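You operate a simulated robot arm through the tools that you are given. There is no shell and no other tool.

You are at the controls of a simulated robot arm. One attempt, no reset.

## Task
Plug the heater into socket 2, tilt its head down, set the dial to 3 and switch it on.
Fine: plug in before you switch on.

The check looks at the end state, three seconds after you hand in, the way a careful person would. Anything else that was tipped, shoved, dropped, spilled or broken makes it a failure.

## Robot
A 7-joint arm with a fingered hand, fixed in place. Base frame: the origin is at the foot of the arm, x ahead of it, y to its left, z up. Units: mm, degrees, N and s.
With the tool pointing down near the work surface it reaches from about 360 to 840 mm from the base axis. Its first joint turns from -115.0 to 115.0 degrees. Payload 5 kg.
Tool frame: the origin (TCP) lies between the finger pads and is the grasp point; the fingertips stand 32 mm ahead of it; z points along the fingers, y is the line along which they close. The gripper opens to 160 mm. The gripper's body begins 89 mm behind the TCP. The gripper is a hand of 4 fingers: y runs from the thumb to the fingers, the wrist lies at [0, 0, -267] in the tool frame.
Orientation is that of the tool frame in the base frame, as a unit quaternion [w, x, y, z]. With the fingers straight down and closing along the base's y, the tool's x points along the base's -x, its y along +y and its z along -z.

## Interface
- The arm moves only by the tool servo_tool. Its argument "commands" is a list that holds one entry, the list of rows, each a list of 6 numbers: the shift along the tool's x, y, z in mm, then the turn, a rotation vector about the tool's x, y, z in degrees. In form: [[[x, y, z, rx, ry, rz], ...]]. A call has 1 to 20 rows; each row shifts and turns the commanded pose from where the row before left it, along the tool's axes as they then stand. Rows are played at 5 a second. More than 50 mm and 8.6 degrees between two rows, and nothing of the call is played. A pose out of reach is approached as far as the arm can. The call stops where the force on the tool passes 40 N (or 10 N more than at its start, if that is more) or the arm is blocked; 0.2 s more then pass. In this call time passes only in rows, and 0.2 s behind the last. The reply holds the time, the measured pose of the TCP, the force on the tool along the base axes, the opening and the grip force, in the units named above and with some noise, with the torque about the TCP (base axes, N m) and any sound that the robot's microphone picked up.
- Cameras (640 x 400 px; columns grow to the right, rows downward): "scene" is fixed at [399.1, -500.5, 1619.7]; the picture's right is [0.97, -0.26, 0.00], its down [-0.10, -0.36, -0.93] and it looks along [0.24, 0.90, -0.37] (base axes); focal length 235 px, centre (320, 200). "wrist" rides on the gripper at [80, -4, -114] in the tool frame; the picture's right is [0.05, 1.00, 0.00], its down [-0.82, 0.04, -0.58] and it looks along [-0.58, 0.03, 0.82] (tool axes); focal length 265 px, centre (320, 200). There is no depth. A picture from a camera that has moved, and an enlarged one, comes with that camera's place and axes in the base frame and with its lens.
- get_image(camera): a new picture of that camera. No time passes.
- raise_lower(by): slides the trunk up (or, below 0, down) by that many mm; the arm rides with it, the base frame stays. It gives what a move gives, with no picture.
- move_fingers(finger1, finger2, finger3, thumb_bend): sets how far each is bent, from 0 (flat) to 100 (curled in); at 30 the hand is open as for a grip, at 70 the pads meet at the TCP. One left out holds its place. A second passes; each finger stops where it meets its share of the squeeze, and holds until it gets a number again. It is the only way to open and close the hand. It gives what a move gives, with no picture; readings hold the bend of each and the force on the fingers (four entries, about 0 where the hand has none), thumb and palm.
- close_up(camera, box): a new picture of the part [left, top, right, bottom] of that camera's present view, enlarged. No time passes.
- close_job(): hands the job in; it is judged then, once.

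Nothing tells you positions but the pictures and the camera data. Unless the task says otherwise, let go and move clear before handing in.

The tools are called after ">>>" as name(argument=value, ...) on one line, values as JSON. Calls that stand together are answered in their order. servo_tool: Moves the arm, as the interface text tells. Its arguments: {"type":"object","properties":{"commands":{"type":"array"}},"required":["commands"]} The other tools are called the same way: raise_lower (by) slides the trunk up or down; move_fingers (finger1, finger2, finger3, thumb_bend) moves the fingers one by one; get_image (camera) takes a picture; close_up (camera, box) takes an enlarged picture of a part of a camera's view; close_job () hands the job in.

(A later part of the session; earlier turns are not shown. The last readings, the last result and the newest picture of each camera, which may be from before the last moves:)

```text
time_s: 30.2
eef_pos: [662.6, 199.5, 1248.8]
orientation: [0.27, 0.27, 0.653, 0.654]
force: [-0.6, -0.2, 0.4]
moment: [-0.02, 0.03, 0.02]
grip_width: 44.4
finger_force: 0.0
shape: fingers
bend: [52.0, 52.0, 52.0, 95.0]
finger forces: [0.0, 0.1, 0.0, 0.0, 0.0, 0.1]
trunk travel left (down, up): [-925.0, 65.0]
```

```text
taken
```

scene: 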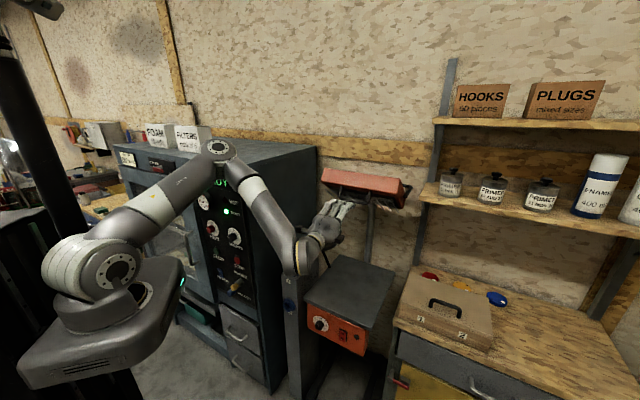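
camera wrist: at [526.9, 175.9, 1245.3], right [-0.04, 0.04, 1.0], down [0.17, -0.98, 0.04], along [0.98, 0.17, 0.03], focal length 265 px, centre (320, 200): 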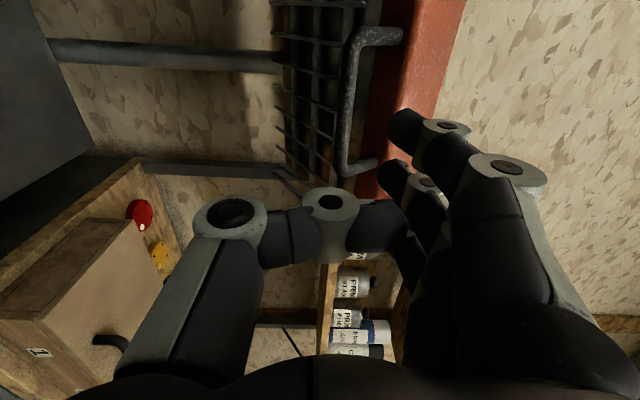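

The head stays tilted down and the heater hasn't moved. Next I'll roll the hand back (camera on top), open it, and move in front of the column.

>>> servo_tool(commands=[[[0, 0, -20, 0, 0, 0], [0, 0, -20, 0, 0, 0], [0, 0, -20, 0, 0, 0], [0, 0, -20, 0, 0, 0], [0, 0, 0, 0, 0, 8.2], [0, 0, 0, 0, 0, 8.2], [0, 0, 0, 0, 0, 8.2], [0, 0, 0, 0, 0, 8.2], [0, 0, 0, 0, 0, 8.2], [0, 0, 0, 0, 0, 8.2], [0, 0, 0, 0, 0, 8.2], [0, 0, 0, 0, 0, 8.2], [0, 0, 0, 0, 0, 8.2], [0, 0, 0, 0, 0, 8.2], [0, 0, 0, 0, 0, 8.0], [0, 0, 0, 0, 0, 0]]])

>>> servo_tool(commands=[[[0, -40, 0, 0, 0, 0], [0, -40, 0, 0, 0, 0], [0, -40, 0, 0, 0, 0], [0, -40, 0, 0, 0, 0], [0, -40, 0, 0, 0, 0], [0, -35, 0, 0, 0, 0], [0, 0, 0, 0, 0, 0]]])

>>> move_fingers(finger1=30, finger2=30, finger3=30, thumb_bend=30)

>>> get_image(camera="wrist")

>>> get_image(camera="scene")

```text
time_s: 33.6
eef_pos: [605.9, 144.0, 1248.9]
orientation: [-0.271, 0.653, 0.27, 0.653]
force: [-0.9, -0.5, -0.4]
moment: [0.02, -0.01, 0.0]
grip_width: 44.2
finger_force: 0.0
shape: fingers
bend: [52.0, 52.0, 52.0, 95.0]
finger forces: [0.0, 0.1, 0.0, 0.1, 0.0, 0.0]
trunk travel left (down, up): [-925.0, 65.0]
```

```text
time_s: 35.2
eef_pos: [499.1, 329.3, 1231.7]
orientation: [-0.272, 0.653, 0.271, 0.653]
force: [0.3, -0.2, -0.5]
moment: [-0.03, 0.0, 0.01]
grip_width: 44.3
finger_force: 0.1
shape: fingers
bend: [52.0, 52.0, 52.0, 95.0]
finger forces: [0.0, 0.0, 0.0, 0.0, 0.0, 0.0]
out of reach, approached as far as the arm can: row 3, 4, 5, 6
trunk travel left (down, up): [-925.0, 65.0]
```

```text
time_s: 36.2
eef_pos: [499.4, 328.5, 1232.3]
orientation: [-0.271, 0.653, 0.271, 0.653]
force: [-0.2, -0.8, 0.5]
moment: [0.0, 0.02, -0.01]
grip_width: 170.1
finger_force: 0.1
shape: fingers
bend: [30.0, 30.0, 30.0, 30.0]
finger forces: [0.1, 0.0, 0.0, 0.1, 0.0, 0.0]
trunk travel left (down, up): [-925.0, 65.0]
```

```text
taken
camera wrist: at [417.6, 250.6, 1313.2], right [0.71, -0.7, 0.05], down [-0.38, -0.44, -0.82], along [0.6, 0.56, -0.58], focal length 265 px, centre (320, 200)
```

wrist: 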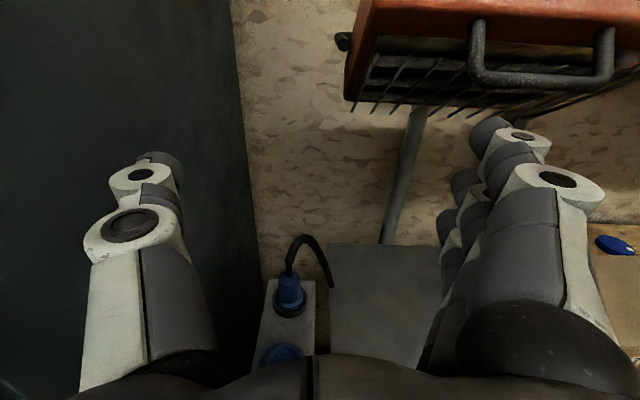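

```text
taken
```

scene: 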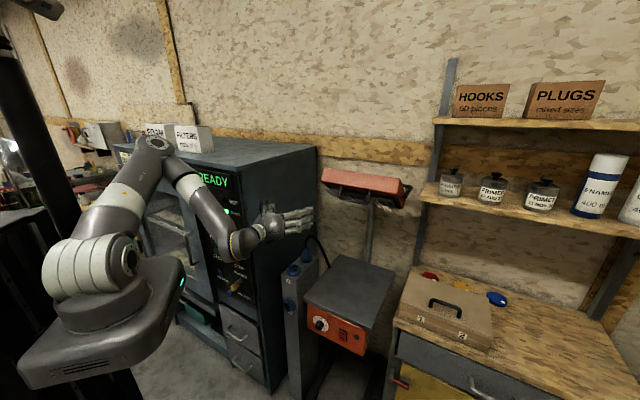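

The arm is near its inner limit here but well placed. I'll lower the trunk 180 mm and look again at the plug and the sockets.

>>> raise_lower(by=-180)

>>> get_image(camera="wrist")

>>> close_up(camera="wrist", box=[200, 200, 400, 325])

>>> get_image(camera="scene")

```text
time_s: 38.2
eef_pos: [500.6, 328.5, 1052.8]
orientation: [-0.272, 0.653, 0.271, 0.654]
force: [1.3, -1.1, -0.2]
moment: [-0.01, 0.0, -0.01]
grip_width: 169.9
finger_force: 0.1
shape: fingers
bend: [30.0, 30.0, 30.0, 30.0]
finger forces: [0.0, 0.1, 0.0, 0.0, 0.0, 0.0]
trunk travel left (down, up): [-745.0, 245.0]
```

```text
taken
camera wrist: at [417.6, 250.5, 1133.3], right [0.71, -0.7, 0.05], down [-0.38, -0.44, -0.82], along [0.6, 0.56, -0.58], focal length 265 px, centre (320, 200)
```

wrist: 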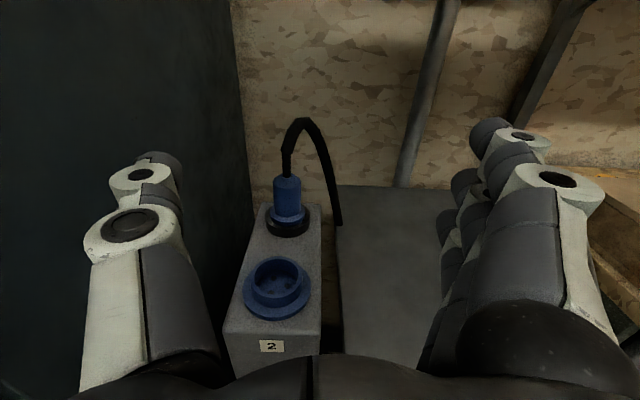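

```text
3.20 times, centred on (300, 262) of wrist
camera zoom: at [417.6, 250.5, 1133.3], right [0.71, -0.7, 0.05], down [-0.38, -0.44, -0.82], along [0.6, 0.56, -0.58], focal length 849 px, centre (384, 0)
```

zoom: 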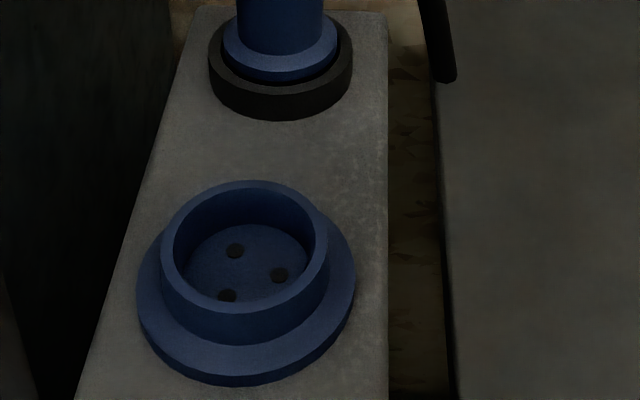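

```text
taken
```

scene: 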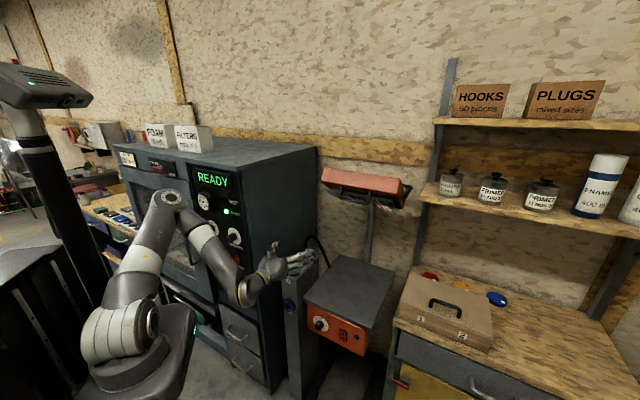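

Socket 2 is the cup on top of the column, and it has three contacts. The plug sits in a black parking ring behind it. I'll pitch the hand down 40° so the palm stays clear of socket 2, and move forward above the plug.

>>> servo_tool(commands=[[[0, -6.8, 20.8, 0, -8, 0], [2.9, -6.8, 20.6, 0, -8, 0], [5.7, -6.8, 20, 0, -8, 0], [8.5, -6.8, 19, 0, -8, 0], [11, -6.8, 17.6, 0, -8, 0], [0, 0, 0, 0, 0, 0]]])

>>> get_image(camera="wrist")

>>> close_up(camera="scene", box=[240, 220, 368, 300])

```text
time_s: 39.6
eef_pos: [549.6, 427.4, 1052.6]
orientation: [-0.163, 0.836, 0.348, 0.392]
force: [-0.1, -0.7, 1.1]
moment: [0.04, 0.01, 0.0]
grip_width: 170.1
finger_force: 0.0
shape: fingers
bend: [30.0, 30.0, 30.0, 30.0]
finger forces: [0.0, 0.1, 0.0, 0.0, 0.0, 0.0]
trunk travel left (down, up): [-745.0, 245.0]
```

```text
taken
camera wrist: at [522.1, 404.0, 1188.6], right [0.73, -0.68, 0.04], down [-0.65, -0.71, -0.25], along [0.2, 0.16, -0.97], focal length 265 px, centre (320, 200)
```

wrist: 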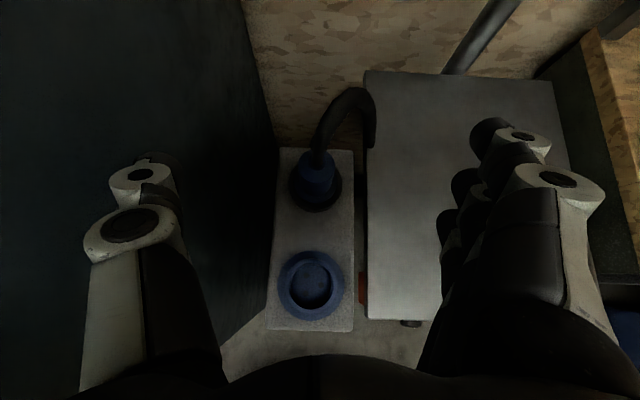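

```text
5.00 times, centred on (304, 260) of scene
camera zoom: at [399.1, -500.5, 1619.7], right [0.97, -0.26, 0.0], down [-0.1, -0.36, -0.93], along [0.24, 0.9, -0.37], focal length 1175 px, centre (400, -100)
```

zoom: 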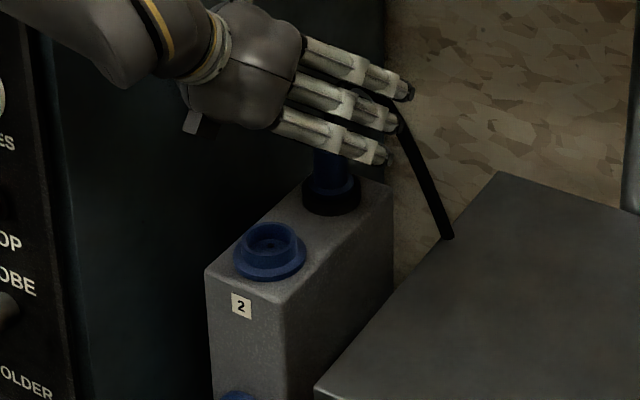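

>>> close_up(camera="wrist", box=[250, 80, 410, 180])

>>> close_up(camera="wrist", box=[240, 140, 400, 340])

>>> close_up(camera="wrist", box=[270, 240, 360, 330])

```text
4.00 times, centred on (330, 130) of wrist
camera zoom: at [522.1, 404.0, 1188.6], right [0.73, -0.68, 0.04], down [-0.65, -0.71, -0.25], along [0.2, 0.16, -0.97], focal length 1062 px, centre (280, 480)
```

zoom: 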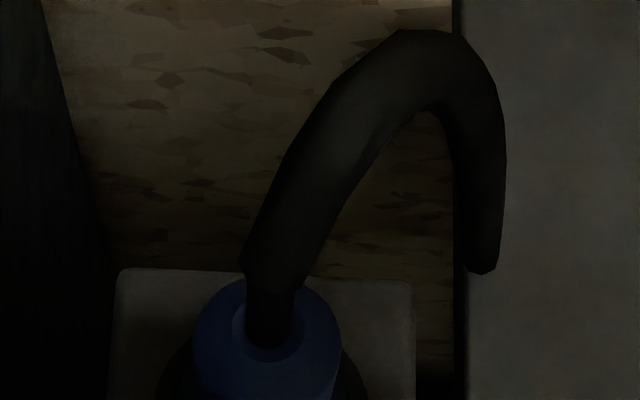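

```text
2.00 times, centred on (320, 240) of wrist
camera zoom: at [522.1, 404.0, 1188.6], right [0.73, -0.68, 0.04], down [-0.65, -0.71, -0.25], along [0.2, 0.16, -0.97], focal length 531 px, centre (320, 120)
```

zoom: 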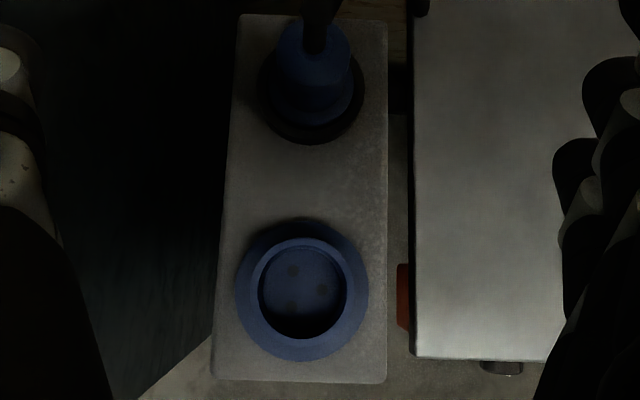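

```text
4.44 times, centred on (315, 285) of wrist
camera zoom: at [522.1, 404.0, 1188.6], right [0.73, -0.68, 0.04], down [-0.65, -0.71, -0.25], along [0.2, 0.16, -0.97], focal length 1180 px, centre (342, -178)
```

zoom: 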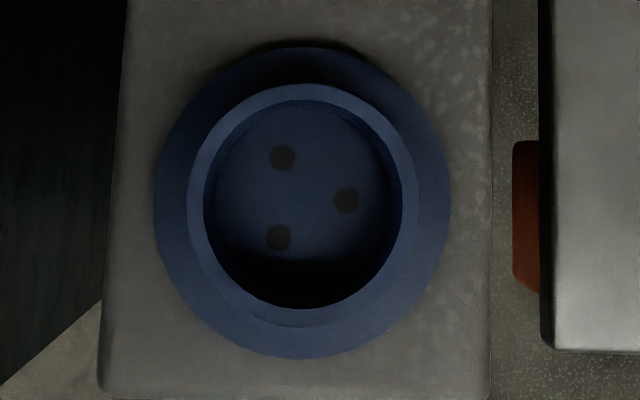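

I put socket 2 at F≈640, T≈86 (rim z≈924) and the plug at F≈745, T≈87 (top z≈967), measured forward and right at 45°. I'll reduce the pitch to 30°, move over the plug and descend with the hand wide open.

>>> servo_tool(commands=[[[0, 0, 0, 0, 5, 0], [0, 0, 0, 0, 5, 0], [13.5, 0.5, 23.4, 0, 0, 0], [13.5, 0.5, 23.4, 0, 0, 0], [-17.3, 0, 10, 0, 0, 0], [-17.3, 0, 10, 0, 0, 0], [0, 0, 0, 0, 0, 0]]])

>>> get_image(camera="wrist")

>>> close_up(camera="scene", box=[240, 220, 368, 300])

```text
time_s: 41.2
eef_pos: [589.4, 464.1, 1011.0]
orientation: [-0.193, 0.799, 0.332, 0.462]
force: [-0.5, -0.3, 0.3]
moment: [0.01, 0.01, 0.01]
grip_width: 170.5
finger_force: 0.1
shape: fingers
bend: [30.0, 30.0, 30.0, 30.0]
finger forces: [0.1, 0.1, 0.1, 0.1, 0.0, 0.1]
trunk travel left (down, up): [-745.0, 245.0]
```

```text
taken
camera wrist: at [545.8, 425.4, 1138.1], right [0.73, -0.69, 0.04], down [-0.61, -0.67, -0.42], along [0.32, 0.28, -0.91], focal length 265 px, centre (320, 200)
```

wrist: 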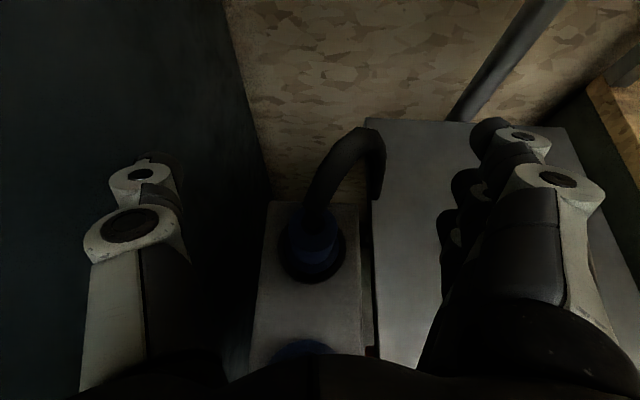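

```text
5.00 times, centred on (304, 260) of scene
camera zoom: at [399.1, -500.5, 1619.7], right [0.97, -0.26, 0.0], down [-0.1, -0.36, -0.93], along [0.24, 0.9, -0.37], focal length 1175 px, centre (400, -100)
```

zoom: 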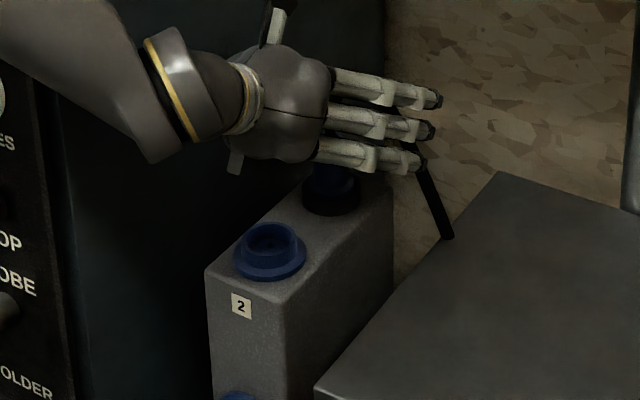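

Alignment looks good, so I'll descend to z≈954.

>>> servo_tool(commands=[[[-12.3, -0.4, 7.1, 0, 0, 0], [-12.3, -0.4, 7.1, 0, 0, 0], [-12.3, -0.4, 7.1, 0, 0, 0], [-12.3, -0.4, 7.1, 0, 0, 0], [0, 0, 0, 0, 0, 0]]])

>>> get_image(camera="wrist")

>>> close_up(camera="scene", box=[240, 220, 368, 300])

```text
time_s: 42.4
eef_pos: [588.2, 465.6, 953.9]
orientation: [-0.193, 0.8, 0.333, 0.462]
force: [0.1, 0.7, -0.2]
moment: [-0.01, 0.04, -0.01]
grip_width: 170.2
finger_force: 0.1
shape: fingers
bend: [30.0, 30.0, 30.0, 30.0]
finger forces: [0.1, 0.0, 0.0, 0.0, 0.0, 0.0]
trunk travel left (down, up): [-745.0, 245.0]
```

```text
taken
camera wrist: at [544.4, 426.5, 1082.0], right [0.73, -0.69, 0.04], down [-0.61, -0.67, -0.42], along [0.32, 0.28, -0.91], focal length 265 px, centre (320, 200)
```

wrist: 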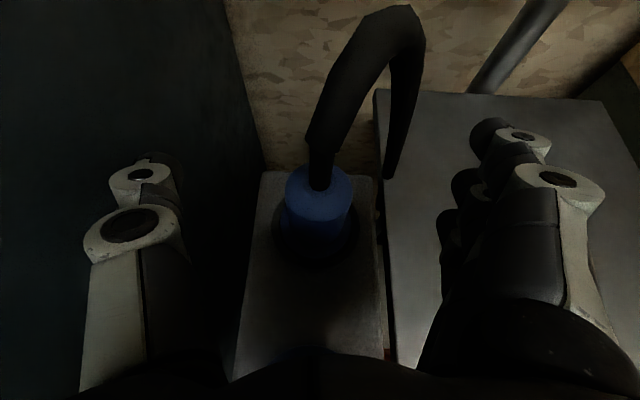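

```text
5.00 times, centred on (304, 260) of scene
camera zoom: at [399.1, -500.5, 1619.7], right [0.97, -0.26, 0.0], down [-0.1, -0.36, -0.93], along [0.24, 0.9, -0.37], focal length 1175 px, centre (400, -100)
```

zoom: 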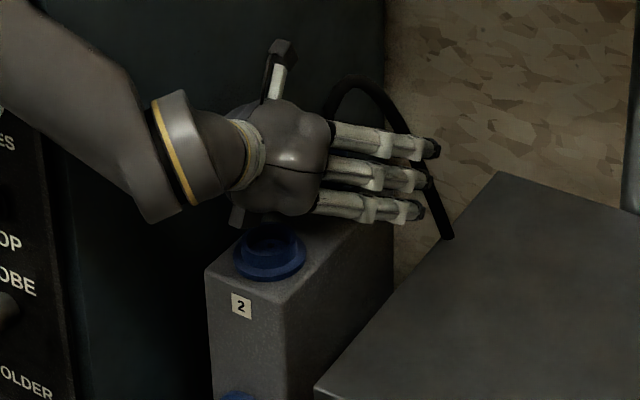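

The TCP is on the plug body. I'll close just the thumb and the middle finger on it.

>>> move_fingers(finger2=70, thumb_bend=70)

>>> get_image(camera="wrist")

```text
time_s: 43.4
eef_pos: [587.0, 465.8, 955.1]
orientation: [-0.193, 0.799, 0.332, 0.463]
force: [-0.2, 0.2, 0.2]
moment: [-0.02, -0.02, -0.02]
grip_width: 93.4
finger_force: 0.7
shape: fingers
bend: [30.0, 69.0, 30.0, 70.0]
finger forces: [0.1, 0.7, 0.0, 0.1, 0.7, 0.0]
trunk travel left (down, up): [-745.0, 245.0]
```

```text
taken
camera wrist: at [544.4, 426.6, 1082.0], right [0.73, -0.69, 0.04], down [-0.61, -0.67, -0.42], along [0.32, 0.28, -0.91], focal length 265 px, centre (320, 200)
```

wrist: 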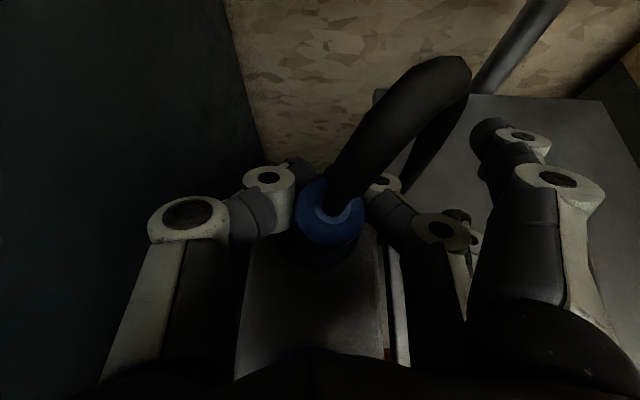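

The fingers closed almost fully with little force, so something shifted. I'll take a closer look.

>>> close_up(camera="wrist", box=[240, 140, 420, 260])

>>> close_up(camera="scene", box=[270, 230, 340, 280])

```text
3.33 times, centred on (330, 200) of wrist
camera zoom: at [544.4, 426.6, 1082.0], right [0.73, -0.69, 0.04], down [-0.61, -0.67, -0.42], along [0.32, 0.28, -0.91], focal length 885 px, centre (287, 200)
```

zoom: 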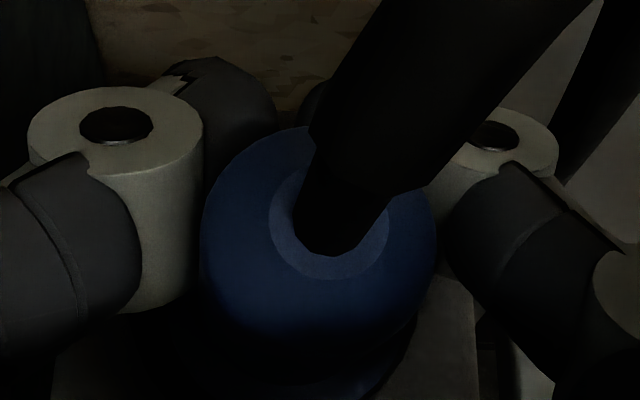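

```text
8.00 times, centred on (305, 255) of scene
camera zoom: at [399.1, -500.5, 1619.7], right [0.97, -0.26, 0.0], down [-0.1, -0.36, -0.93], along [0.24, 0.9, -0.37], focal length 1879 px, centre (440, -240)
```

zoom: 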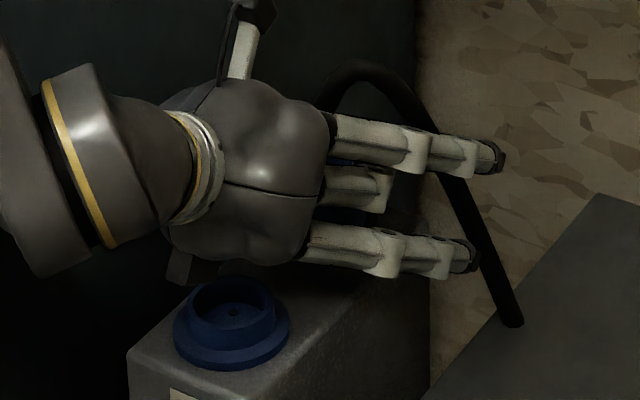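

The fingers curled behind the plug instead of pinching it. I'll open slightly and see how the plug sits.

>>> move_fingers(finger2=50, thumb_bend=50)

>>> get_image(camera="wrist")

>>> close_up(camera="wrist", box=[240, 140, 420, 260])

```text
time_s: 44.4
eef_pos: [587.1, 465.4, 953.5]
orientation: [-0.191, 0.8, 0.331, 0.462]
force: [-0.4, 0.3, -0.2]
moment: [-0.03, 0.01, -0.01]
grip_width: 130.0
finger_force: 0.1
shape: fingers
bend: [30.0, 50.0, 30.0, 50.0]
finger forces: [0.0, 0.0, 0.0, 0.1, 0.0, 0.2]
trunk travel left (down, up): [-745.0, 245.0]
```

```text
taken
camera wrist: at [544.4, 426.5, 1082.0], right [0.73, -0.69, 0.04], down [-0.61, -0.67, -0.42], along [0.32, 0.28, -0.91], focal length 265 px, centre (320, 200)
```

wrist: 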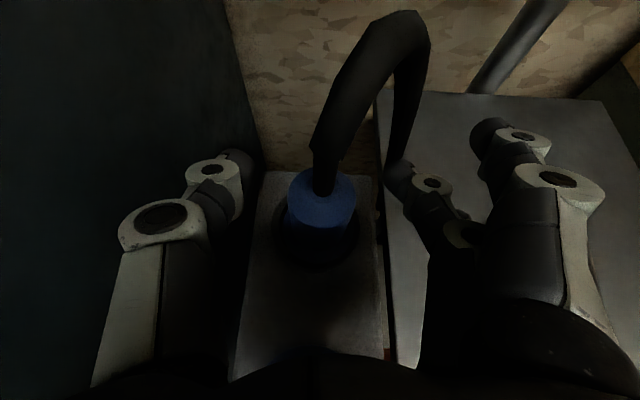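

```text
3.33 times, centred on (330, 200) of wrist
camera zoom: at [544.4, 426.5, 1082.0], right [0.73, -0.69, 0.04], down [-0.61, -0.67, -0.42], along [0.32, 0.28, -0.91], focal length 885 px, centre (287, 200)
```

zoom: 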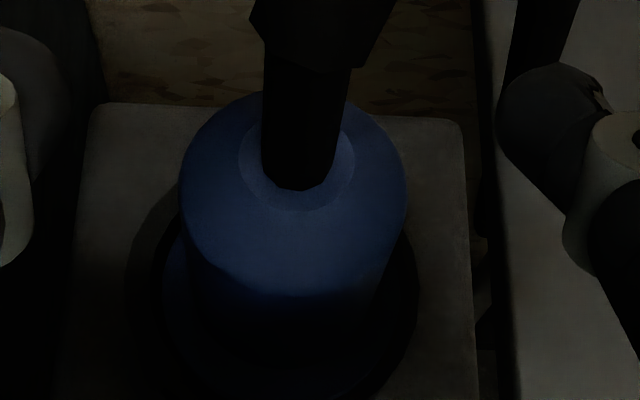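

The plug stands upright again, loose in its ring. The fingers make an enveloping grip, so the plug needs to sit deeper between them. I'll open the side fingers further, reduce the pitch to 20°, move forward about 19 mm, and then close firmly.

>>> move_fingers(finger1=15, finger2=42, finger3=15, thumb_bend=42)

>>> servo_tool(commands=[[[0, 0, 0, 0, 5, 0], [0, 0, 0, 0, 5, 0], [-1, 0.5, 7, 0, 0, 0], [-1, 0.5, 7, 0, 0, 0], [-1, 0.5, 6, 0, 0, 0], [0, 0, 0, 0, 0, 0]]])

>>> get_image(camera="wrist")

>>> close_up(camera="scene", box=[270, 220, 350, 280])

```text
time_s: 45.4
eef_pos: [586.7, 465.9, 955.0]
orientation: [-0.192, 0.799, 0.333, 0.462]
force: [1.1, 0.0, 0.2]
moment: [0.01, -0.01, 0.0]
grip_width: 165.2
finger_force: 0.1
shape: fingers
bend: [15.0, 42.0, 15.0, 42.0]
finger forces: [0.0, 0.0, 0.0, 0.0, 0.1, 0.1]
trunk travel left (down, up): [-745.0, 245.0]
```

```text
time_s: 46.8
eef_pos: [600.6, 477.0, 944.9]
orientation: [-0.22, 0.756, 0.313, 0.531]
force: [-0.8, 0.2, 0.2]
moment: [0.0, 0.0, 0.0]
grip_width: 165.6
finger_force: 0.1
shape: fingers
bend: [15.0, 42.0, 15.0, 42.0]
finger forces: [0.0, 0.0, 0.2, 0.0, 0.0, 0.0]
trunk travel left (down, up): [-745.0, 245.0]
```

```text
taken
camera wrist: at [542.9, 423.3, 1060.8], right [0.72, -0.69, 0.05], down [-0.55, -0.61, -0.57], along [0.42, 0.38, -0.82], focal length 265 px, centre (320, 200)
```

wrist: 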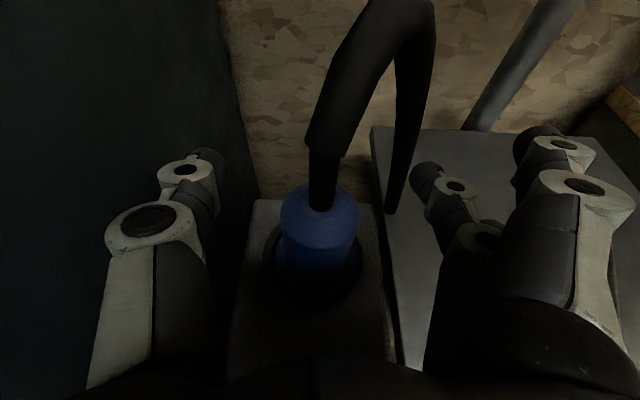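

```text
6.67 times, centred on (310, 250) of scene
camera zoom: at [399.1, -500.5, 1619.7], right [0.97, -0.26, 0.0], down [-0.1, -0.36, -0.93], along [0.24, 0.9, -0.37], focal length 1566 px, centre (387, -133)
```

zoom: 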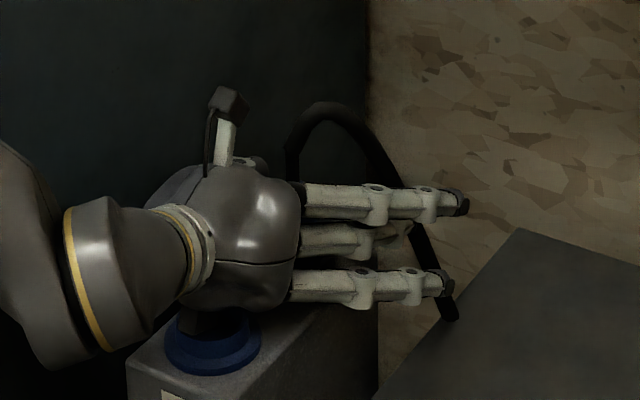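

Now I'll close in steps: first to 72.

>>> move_fingers(finger2=72, thumb_bend=72)

>>> get_image(camera="wrist")

```text
time_s: 47.8
eef_pos: [599.8, 477.0, 945.3]
orientation: [-0.221, 0.756, 0.314, 0.53]
force: [-0.8, 0.9, 0.3]
moment: [0.01, 0.0, -0.03]
grip_width: 109.1
finger_force: 0.2
shape: fingers
bend: [15.0, 71.0, 15.0, 71.0]
finger forces: [0.1, 0.0, 0.0, 0.0, 0.3, 0.1]
trunk travel left (down, up): [-745.0, 245.0]
```

```text
taken
camera wrist: at [542.9, 423.2, 1060.8], right [0.72, -0.69, 0.05], down [-0.55, -0.61, -0.57], along [0.42, 0.38, -0.82], focal length 265 px, centre (320, 200)
```

wrist: 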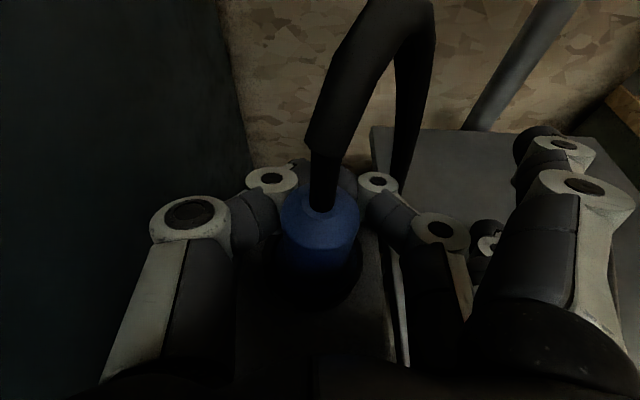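

The plug is nicely caged and hasn't moved. I'll close further.

>>> move_fingers(finger2=82, thumb_bend=82)

>>> get_image(camera="wrist")

```text
time_s: 48.8
eef_pos: [601.1, 476.6, 946.6]
orientation: [-0.221, 0.756, 0.315, 0.53]
force: [0.2, 1.8, 2.2]
moment: [-0.02, 0.03, -0.03]
grip_width: 100.4
finger_force: 1.6
shape: fingers
bend: [15.0, 79.0, 15.0, 77.0]
finger forces: [0.0, 0.0, 0.0, 0.0, 2.2, 0.1]
trunk travel left (down, up): [-745.0, 245.0]
```

```text
taken
camera wrist: at [542.8, 423.4, 1061.0], right [0.72, -0.69, 0.05], down [-0.55, -0.61, -0.57], along [0.42, 0.38, -0.82], focal length 265 px, centre (320, 200)
```

wrist: 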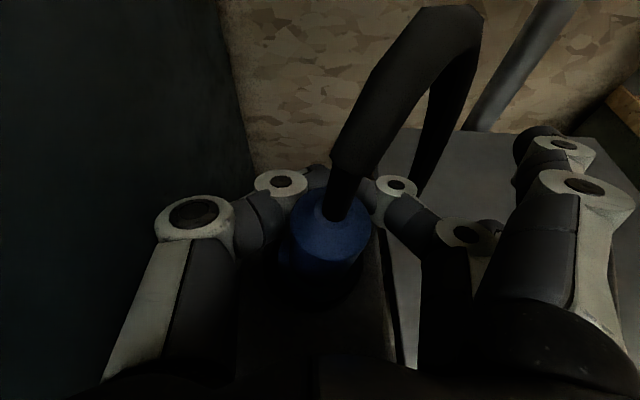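

>>> close_up(camera="wrist", box=[240, 150, 420, 270])

>>> close_up(camera="scene", box=[270, 220, 350, 280])

```text
3.33 times, centred on (330, 210) of wrist
camera zoom: at [542.8, 423.4, 1061.0], right [0.72, -0.69, 0.05], down [-0.55, -0.61, -0.57], along [0.42, 0.38, -0.82], focal length 885 px, centre (287, 167)
```

zoom: 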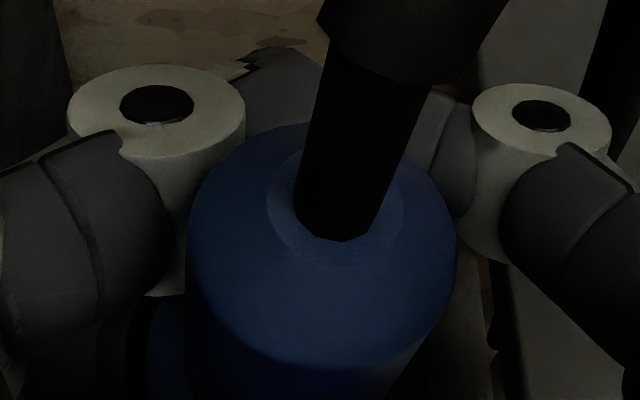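

```text
6.67 times, centred on (310, 250) of scene
camera zoom: at [399.1, -500.5, 1619.7], right [0.97, -0.26, 0.0], down [-0.1, -0.36, -0.93], along [0.24, 0.9, -0.37], focal length 1566 px, centre (387, -133)
```

zoom: 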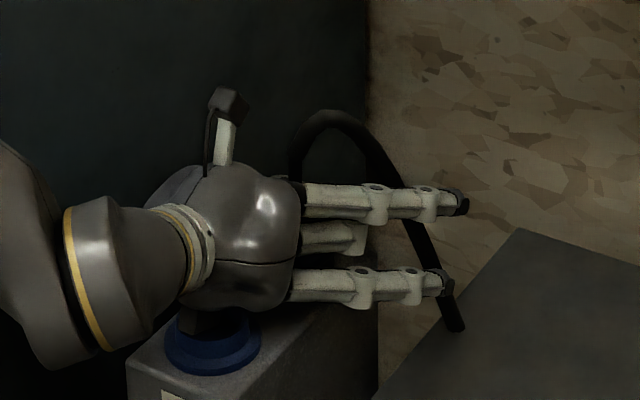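

I'll close both further, so that the plug is held between the distal and middle links.

>>> move_fingers(finger2=100, thumb_bend=100)

>>> get_image(camera="wrist")

>>> close_up(camera="wrist", box=[240, 150, 420, 270])

```text
time_s: 49.8
eef_pos: [599.2, 480.2, 945.8]
orientation: [-0.222, 0.755, 0.314, 0.531]
force: [3.3, 14.7, 15.9]
moment: [-0.01, 0.16, 0.03]
grip_width: 83.1
finger_force: 6.7
shape: fingers
bend: [15.0, 99.0, 15.0, 91.0]
finger forces: [2.3, 0.1, 0.0, 0.0, 10.6, 0.0]
trunk travel left (down, up): [-745.0, 245.0]
```

```text
taken
camera wrist: at [542.1, 424.9, 1062.5], right [0.72, -0.69, 0.05], down [-0.55, -0.61, -0.57], along [0.42, 0.39, -0.82], focal length 265 px, centre (320, 200)
```

wrist: 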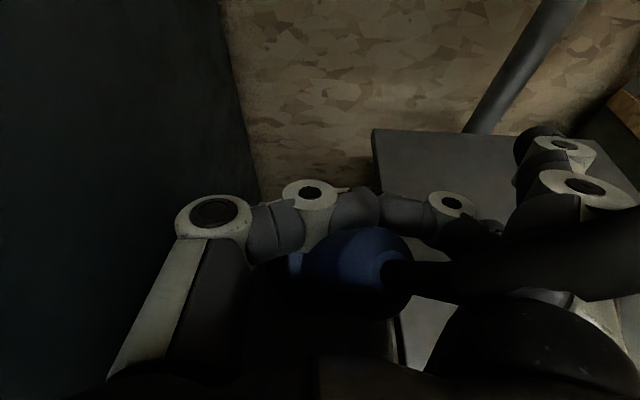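

```text
3.33 times, centred on (330, 210) of wrist
camera zoom: at [542.1, 424.9, 1062.5], right [0.72, -0.69, 0.05], down [-0.55, -0.61, -0.57], along [0.42, 0.39, -0.82], focal length 885 px, centre (287, 167)
```

zoom: 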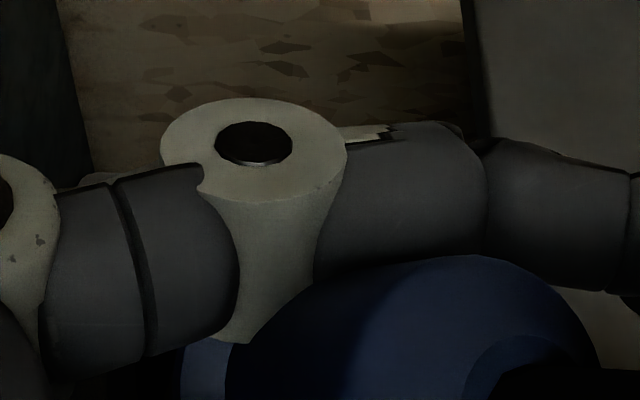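

The plug tipped inside the curling fingers, so I won't force it. I'll open gradually and watch whether it rights itself in the ring.

>>> move_fingers(finger2=85, thumb_bend=80)

>>> get_image(camera="wrist")

>>> close_up(camera="scene", box=[270, 220, 350, 280])

```text
time_s: 50.8
eef_pos: [600.7, 476.4, 945.5]
orientation: [-0.22, 0.756, 0.314, 0.53]
force: [-0.7, 0.5, -1.0]
moment: [-0.05, 0.01, -0.02]
grip_width: 98.1
finger_force: 0.1
shape: fingers
bend: [15.0, 83.0, 15.0, 78.0]
finger forces: [0.0, 0.1, 0.1, 0.0, 0.2, 0.1]
trunk travel left (down, up): [-745.0, 245.0]
```

```text
taken
camera wrist: at [543.0, 423.1, 1060.5], right [0.72, -0.69, 0.05], down [-0.55, -0.61, -0.57], along [0.42, 0.38, -0.82], focal length 265 px, centre (320, 200)
```

wrist: 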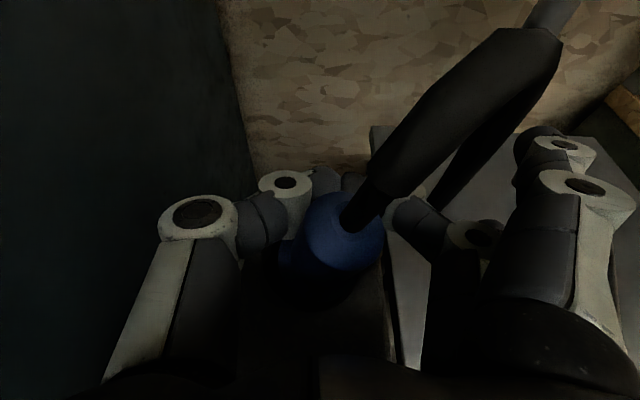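

```text
6.67 times, centred on (310, 250) of scene
camera zoom: at [399.1, -500.5, 1619.7], right [0.97, -0.26, 0.0], down [-0.1, -0.36, -0.93], along [0.24, 0.9, -0.37], focal length 1566 px, centre (387, -133)
```

zoom: 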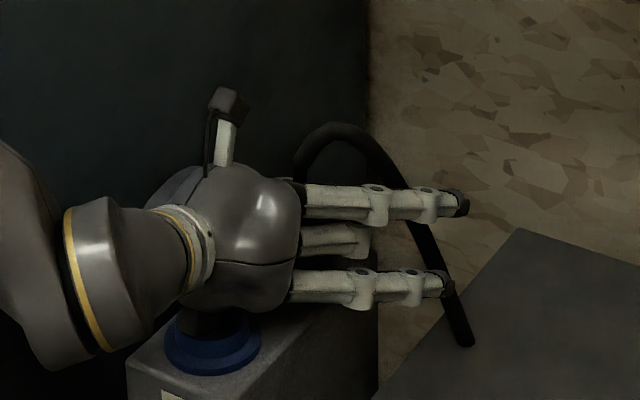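

It's coming back upright. I'll open further.

>>> move_fingers(finger2=75, thumb_bend=65)

>>> get_image(camera="wrist")

>>> move_fingers(finger2=50, thumb_bend=50)

>>> get_image(camera="wrist")

>>> close_up(camera="wrist", box=[220, 160, 420, 320])

```text
time_s: 51.8
eef_pos: [600.3, 477.4, 944.7]
orientation: [-0.221, 0.756, 0.315, 0.529]
force: [-0.1, -0.3, -0.5]
moment: [0.01, 0.0, -0.01]
grip_width: 119.9
finger_force: 0.0
shape: fingers
bend: [15.0, 75.0, 15.0, 65.0]
finger forces: [0.0, 0.0, 0.0, 0.1, 0.0, 0.1]
trunk travel left (down, up): [-745.0, 245.0]
```

```text
taken
camera wrist: at [542.9, 423.2, 1060.9], right [0.72, -0.69, 0.05], down [-0.55, -0.61, -0.57], along [0.42, 0.38, -0.82], focal length 265 px, centre (320, 200)
```

wrist: 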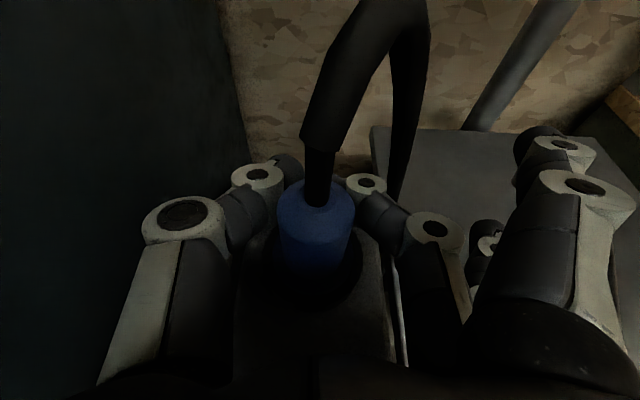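

```text
time_s: 52.8
eef_pos: [600.1, 477.4, 945.0]
orientation: [-0.221, 0.756, 0.315, 0.53]
force: [0.8, 0.2, -0.6]
moment: [-0.01, 0.0, 0.0]
grip_width: 149.9
finger_force: 0.1
shape: fingers
bend: [15.0, 50.0, 15.0, 50.0]
finger forces: [0.1, 0.1, 0.1, 0.1, 0.0, 0.1]
trunk travel left (down, up): [-745.0, 245.0]
```

```text
taken
camera wrist: at [542.9, 423.2, 1060.9], right [0.72, -0.69, 0.05], down [-0.55, -0.61, -0.57], along [0.42, 0.38, -0.82], focal length 265 px, centre (320, 200)
```

wrist: 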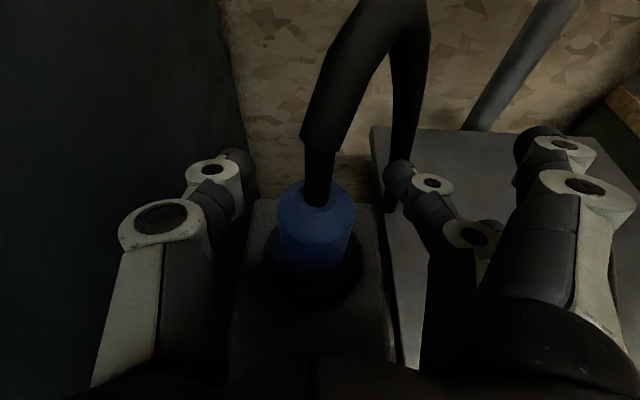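

```text
2.50 times, centred on (320, 240) of wrist
camera zoom: at [542.9, 423.2, 1060.9], right [0.72, -0.69, 0.05], down [-0.55, -0.61, -0.57], along [0.42, 0.38, -0.82], focal length 664 px, centre (320, 100)
```

zoom: 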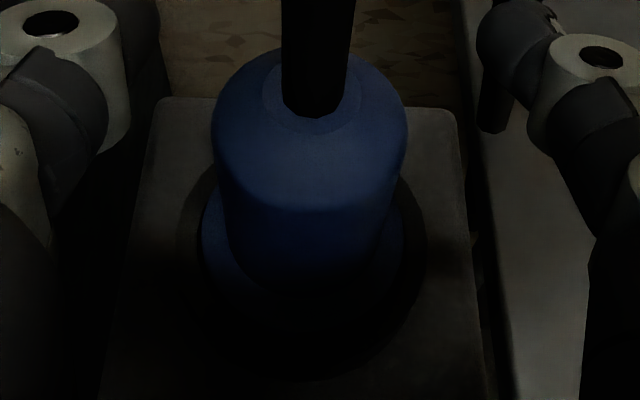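

The plug righted itself in the ring. These fingers only pinch at their tips, so I'll pull the hand straight back about 44 mm to bring the tips level with the plug's axis, then close in small steps.

>>> servo_tool(commands=[[[0.3, 0, -15, 0, 0, 0], [0.3, 0, -15, 0, 0, 0], [0.4, 0, -14, 0, 0, 0], [0, 0, 0, 0, 0, 0]]])

>>> move_fingers(finger2=57, thumb_bend=57)

>>> get_image(camera="wrist")

>>> close_up(camera="wrist", box=[220, 100, 420, 240])

```text
time_s: 53.8
eef_pos: [571.5, 449.4, 961.2]
orientation: [-0.221, 0.756, 0.314, 0.531]
force: [-0.8, -1.1, -0.4]
moment: [-0.01, 0.04, 0.03]
grip_width: 149.6
finger_force: 0.1
shape: fingers
bend: [15.0, 50.0, 15.0, 50.0]
finger forces: [0.1, 0.1, 0.1, 0.0, 0.0, 0.0]
trunk travel left (down, up): [-745.0, 245.0]
```

```text
time_s: 54.8
eef_pos: [571.7, 449.4, 962.6]
orientation: [-0.221, 0.756, 0.314, 0.531]
force: [0.0, -0.3, -0.4]
moment: [-0.02, 0.03, 0.05]
grip_width: 138.3
finger_force: 0.1
shape: fingers
bend: [15.0, 56.0, 15.0, 56.0]
finger forces: [0.1, 0.0, 0.0, 0.0, 0.0, 0.0]
trunk travel left (down, up): [-745.0, 245.0]
```

```text
taken
camera wrist: at [514.0, 394.9, 1077.1], right [0.72, -0.69, 0.05], down [-0.55, -0.61, -0.57], along [0.42, 0.38, -0.82], focal length 265 px, centre (320, 200)
```

wrist: 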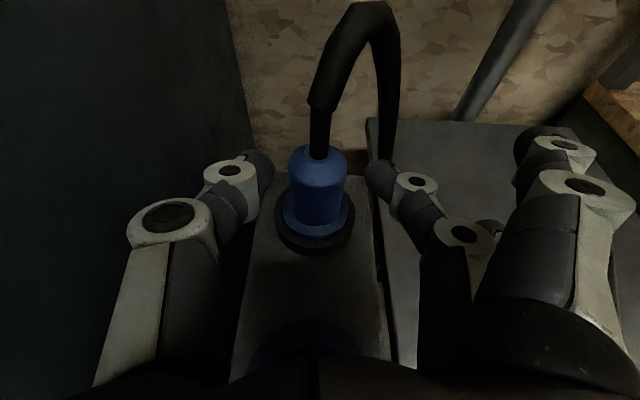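

```text
2.86 times, centred on (320, 170) of wrist
camera zoom: at [514.0, 394.9, 1077.1], right [0.72, -0.69, 0.05], down [-0.55, -0.61, -0.57], along [0.42, 0.38, -0.82], focal length 758 px, centre (320, 286)
```

zoom: 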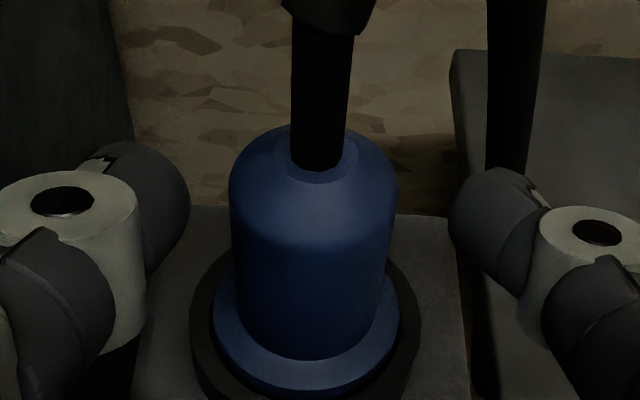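

The tips are level with the plug's axis. I'll keep closing in small increments.

>>> move_fingers(finger2=64, thumb_bend=63)

>>> close_up(camera="wrist", box=[220, 100, 420, 240])

```text
time_s: 55.8
eef_pos: [570.9, 449.4, 961.0]
orientation: [-0.221, 0.756, 0.315, 0.53]
force: [0.1, 0.8, -0.5]
moment: [-0.01, -0.01, -0.01]
grip_width: 126.7
finger_force: 1.7
shape: fingers
bend: [15.0, 62.0, 15.0, 62.0]
finger forces: [0.0, 1.8, 0.0, 0.1, 1.9, 0.0]
trunk travel left (down, up): [-745.0, 245.0]
```

```text
2.86 times, centred on (320, 170) of wrist
camera zoom: at [514.0, 394.9, 1077.1], right [0.72, -0.69, 0.05], down [-0.55, -0.61, -0.57], along [0.42, 0.38, -0.82], focal length 758 px, centre (320, 286)
```

zoom: 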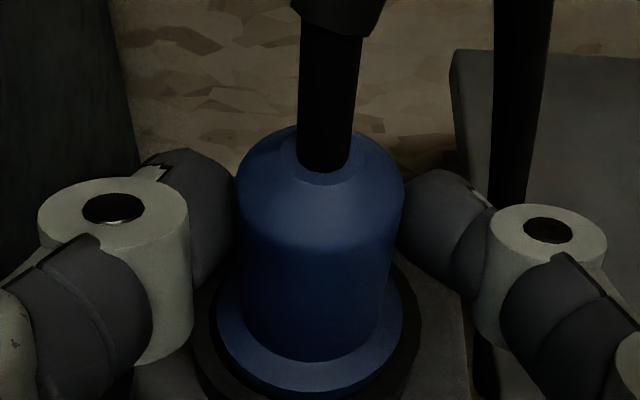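

It's a clean pinch at 62 with balanced force. I'll tighten gradually.

>>> move_fingers(finger2=68, thumb_bend=68)

>>> close_up(camera="wrist", box=[220, 100, 420, 240])

```text
time_s: 56.8
eef_pos: [571.3, 448.7, 961.9]
orientation: [-0.221, 0.755, 0.314, 0.531]
force: [-0.1, 0.3, 0.2]
moment: [0.0, 0.0, -0.01]
grip_width: 123.5
finger_force: 7.2
shape: fingers
bend: [15.0, 62.0, 15.0, 66.0]
finger forces: [0.0, 7.2, 0.0, 0.0, 7.3, 0.0]
trunk travel left (down, up): [-745.0, 245.0]
```

```text
2.86 times, centred on (320, 170) of wrist
camera zoom: at [514.0, 394.9, 1077.1], right [0.72, -0.69, 0.05], down [-0.55, -0.61, -0.57], along [0.42, 0.38, -0.82], focal length 758 px, centre (320, 286)
```

zoom: 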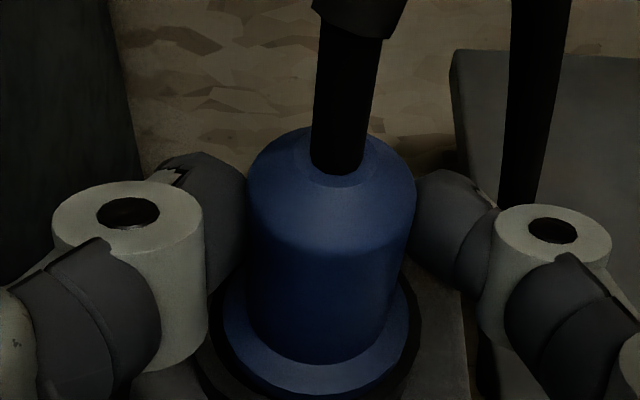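

The grip is up to 7 N per side, with the plug pushed slightly to the right. I'll push the finger a little harder to recentre it.

>>> move_fingers(finger2=74, thumb_bend=66)

>>> close_up(camera="wrist", box=[220, 100, 420, 240])

```text
time_s: 57.8
eef_pos: [572.8, 449.4, 961.0]
orientation: [-0.221, 0.756, 0.315, 0.53]
force: [0.6, -0.2, 0.5]
moment: [-0.01, 0.02, -0.04]
grip_width: 126.4
finger_force: 7.9
shape: fingers
bend: [15.0, 64.0, 15.0, 64.0]
finger forces: [0.0, 8.3, 0.0, 0.0, 8.3, 0.0]
trunk travel left (down, up): [-745.0, 245.0]
```

```text
2.86 times, centred on (320, 170) of wrist
camera zoom: at [514.1, 394.9, 1077.1], right [0.72, -0.69, 0.05], down [-0.55, -0.61, -0.57], along [0.42, 0.38, -0.82], focal length 758 px, centre (320, 286)
```

zoom: 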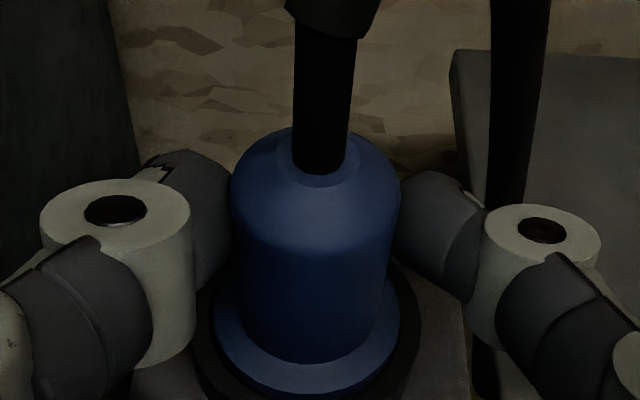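

Centred, with 8.3 N per side. I'll tighten some more for a firmer grip.

>>> move_fingers(finger2=86, thumb_bend=70)

>>> close_up(camera="wrist", box=[220, 100, 420, 240])

```text
time_s: 58.8
eef_pos: [571.5, 449.7, 962.1]
orientation: [-0.221, 0.755, 0.315, 0.531]
force: [0.5, 0.4, -0.3]
moment: [0.0, 0.0, -0.03]
grip_width: 122.5
finger_force: 10.3
shape: fingers
bend: [15.0, 63.0, 15.0, 67.0]
finger forces: [0.0, 10.6, 0.1, 0.1, 10.6, 0.1]
trunk travel left (down, up): [-745.0, 245.0]
```

```text
2.86 times, centred on (320, 170) of wrist
camera zoom: at [514.0, 394.9, 1077.1], right [0.72, -0.69, 0.05], down [-0.55, -0.61, -0.57], along [0.42, 0.38, -0.82], focal length 758 px, centre (320, 286)
```

zoom: 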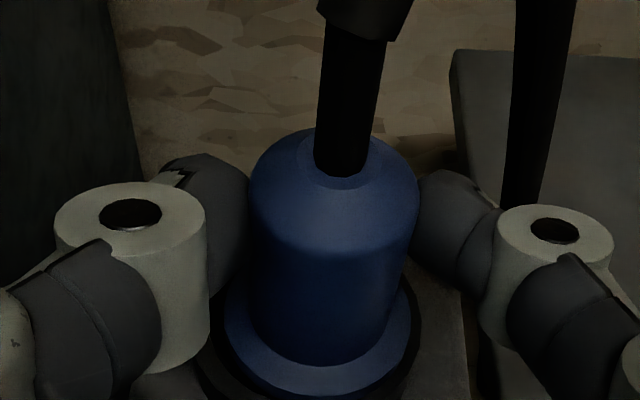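

The finger's force limit is about 10.6 N. I'll set the thumb back a touch to centre the plug, keep the finger squeezing, and lift gently.

>>> move_fingers(finger2=90, thumb_bend=67)

>>> servo_tool(commands=[[[2.8, 0, -1, 0, 0, 0], [2.8, 0, -1, 0, 0, 0], [4.7, 0, -1.7, 0, 0, 0], [4.7, 0, -1.7, 0, 0, 0], [0, 0, 0, 0, 0, 0]]])

>>> get_image(camera="wrist")

>>> close_up(camera="wrist", box=[220, 100, 420, 240])

```text
time_s: 59.8
eef_pos: [571.4, 448.1, 962.2]
orientation: [-0.221, 0.756, 0.315, 0.53]
force: [0.5, 0.2, 0.0]
moment: [-0.01, 0.0, 0.01]
grip_width: 124.4
finger_force: 8.5
shape: fingers
bend: [15.0, 63.0, 15.0, 65.0]
finger forces: [0.0, 8.3, 0.1, 0.1, 8.3, 0.0]
trunk travel left (down, up): [-745.0, 245.0]
```

```text
time_s: 61.0
eef_pos: [572.0, 447.6, 977.4]
orientation: [-0.221, 0.756, 0.314, 0.53]
force: [1.4, 0.2, -0.9]
moment: [0.01, 0.01, -0.01]
grip_width: 124.3
finger_force: 8.4
shape: fingers
bend: [15.0, 63.0, 15.0, 65.0]
finger forces: [0.0, 8.2, 0.0, 0.1, 8.3, 0.1]
trunk travel left (down, up): [-745.0, 245.0]
```

```text
taken
camera wrist: at [513.5, 394.2, 1092.9], right [0.72, -0.69, 0.05], down [-0.55, -0.61, -0.57], along [0.42, 0.38, -0.82], focal length 265 px, centre (320, 200)
```

wrist: 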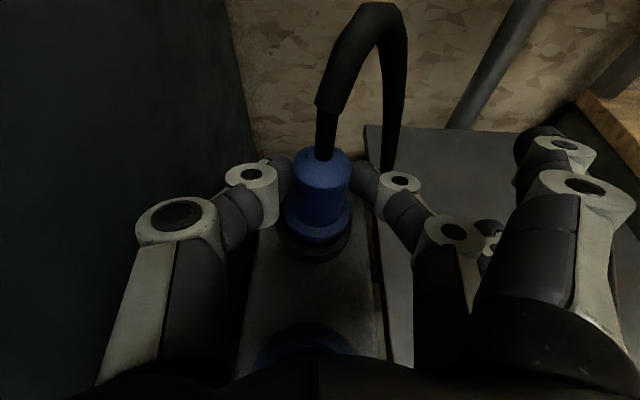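

```text
2.86 times, centred on (320, 170) of wrist
camera zoom: at [513.5, 394.2, 1092.9], right [0.72, -0.69, 0.05], down [-0.55, -0.61, -0.57], along [0.42, 0.38, -0.82], focal length 758 px, centre (320, 286)
```

zoom: 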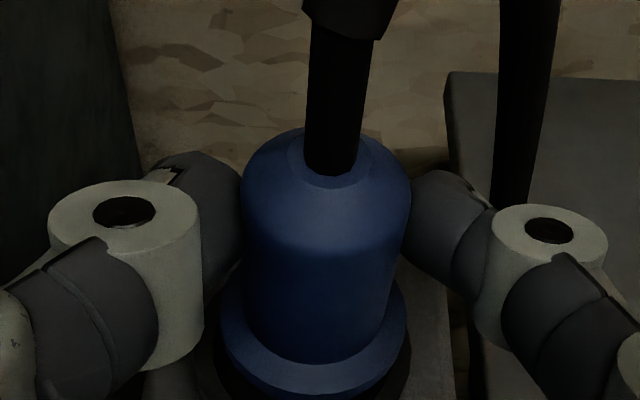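

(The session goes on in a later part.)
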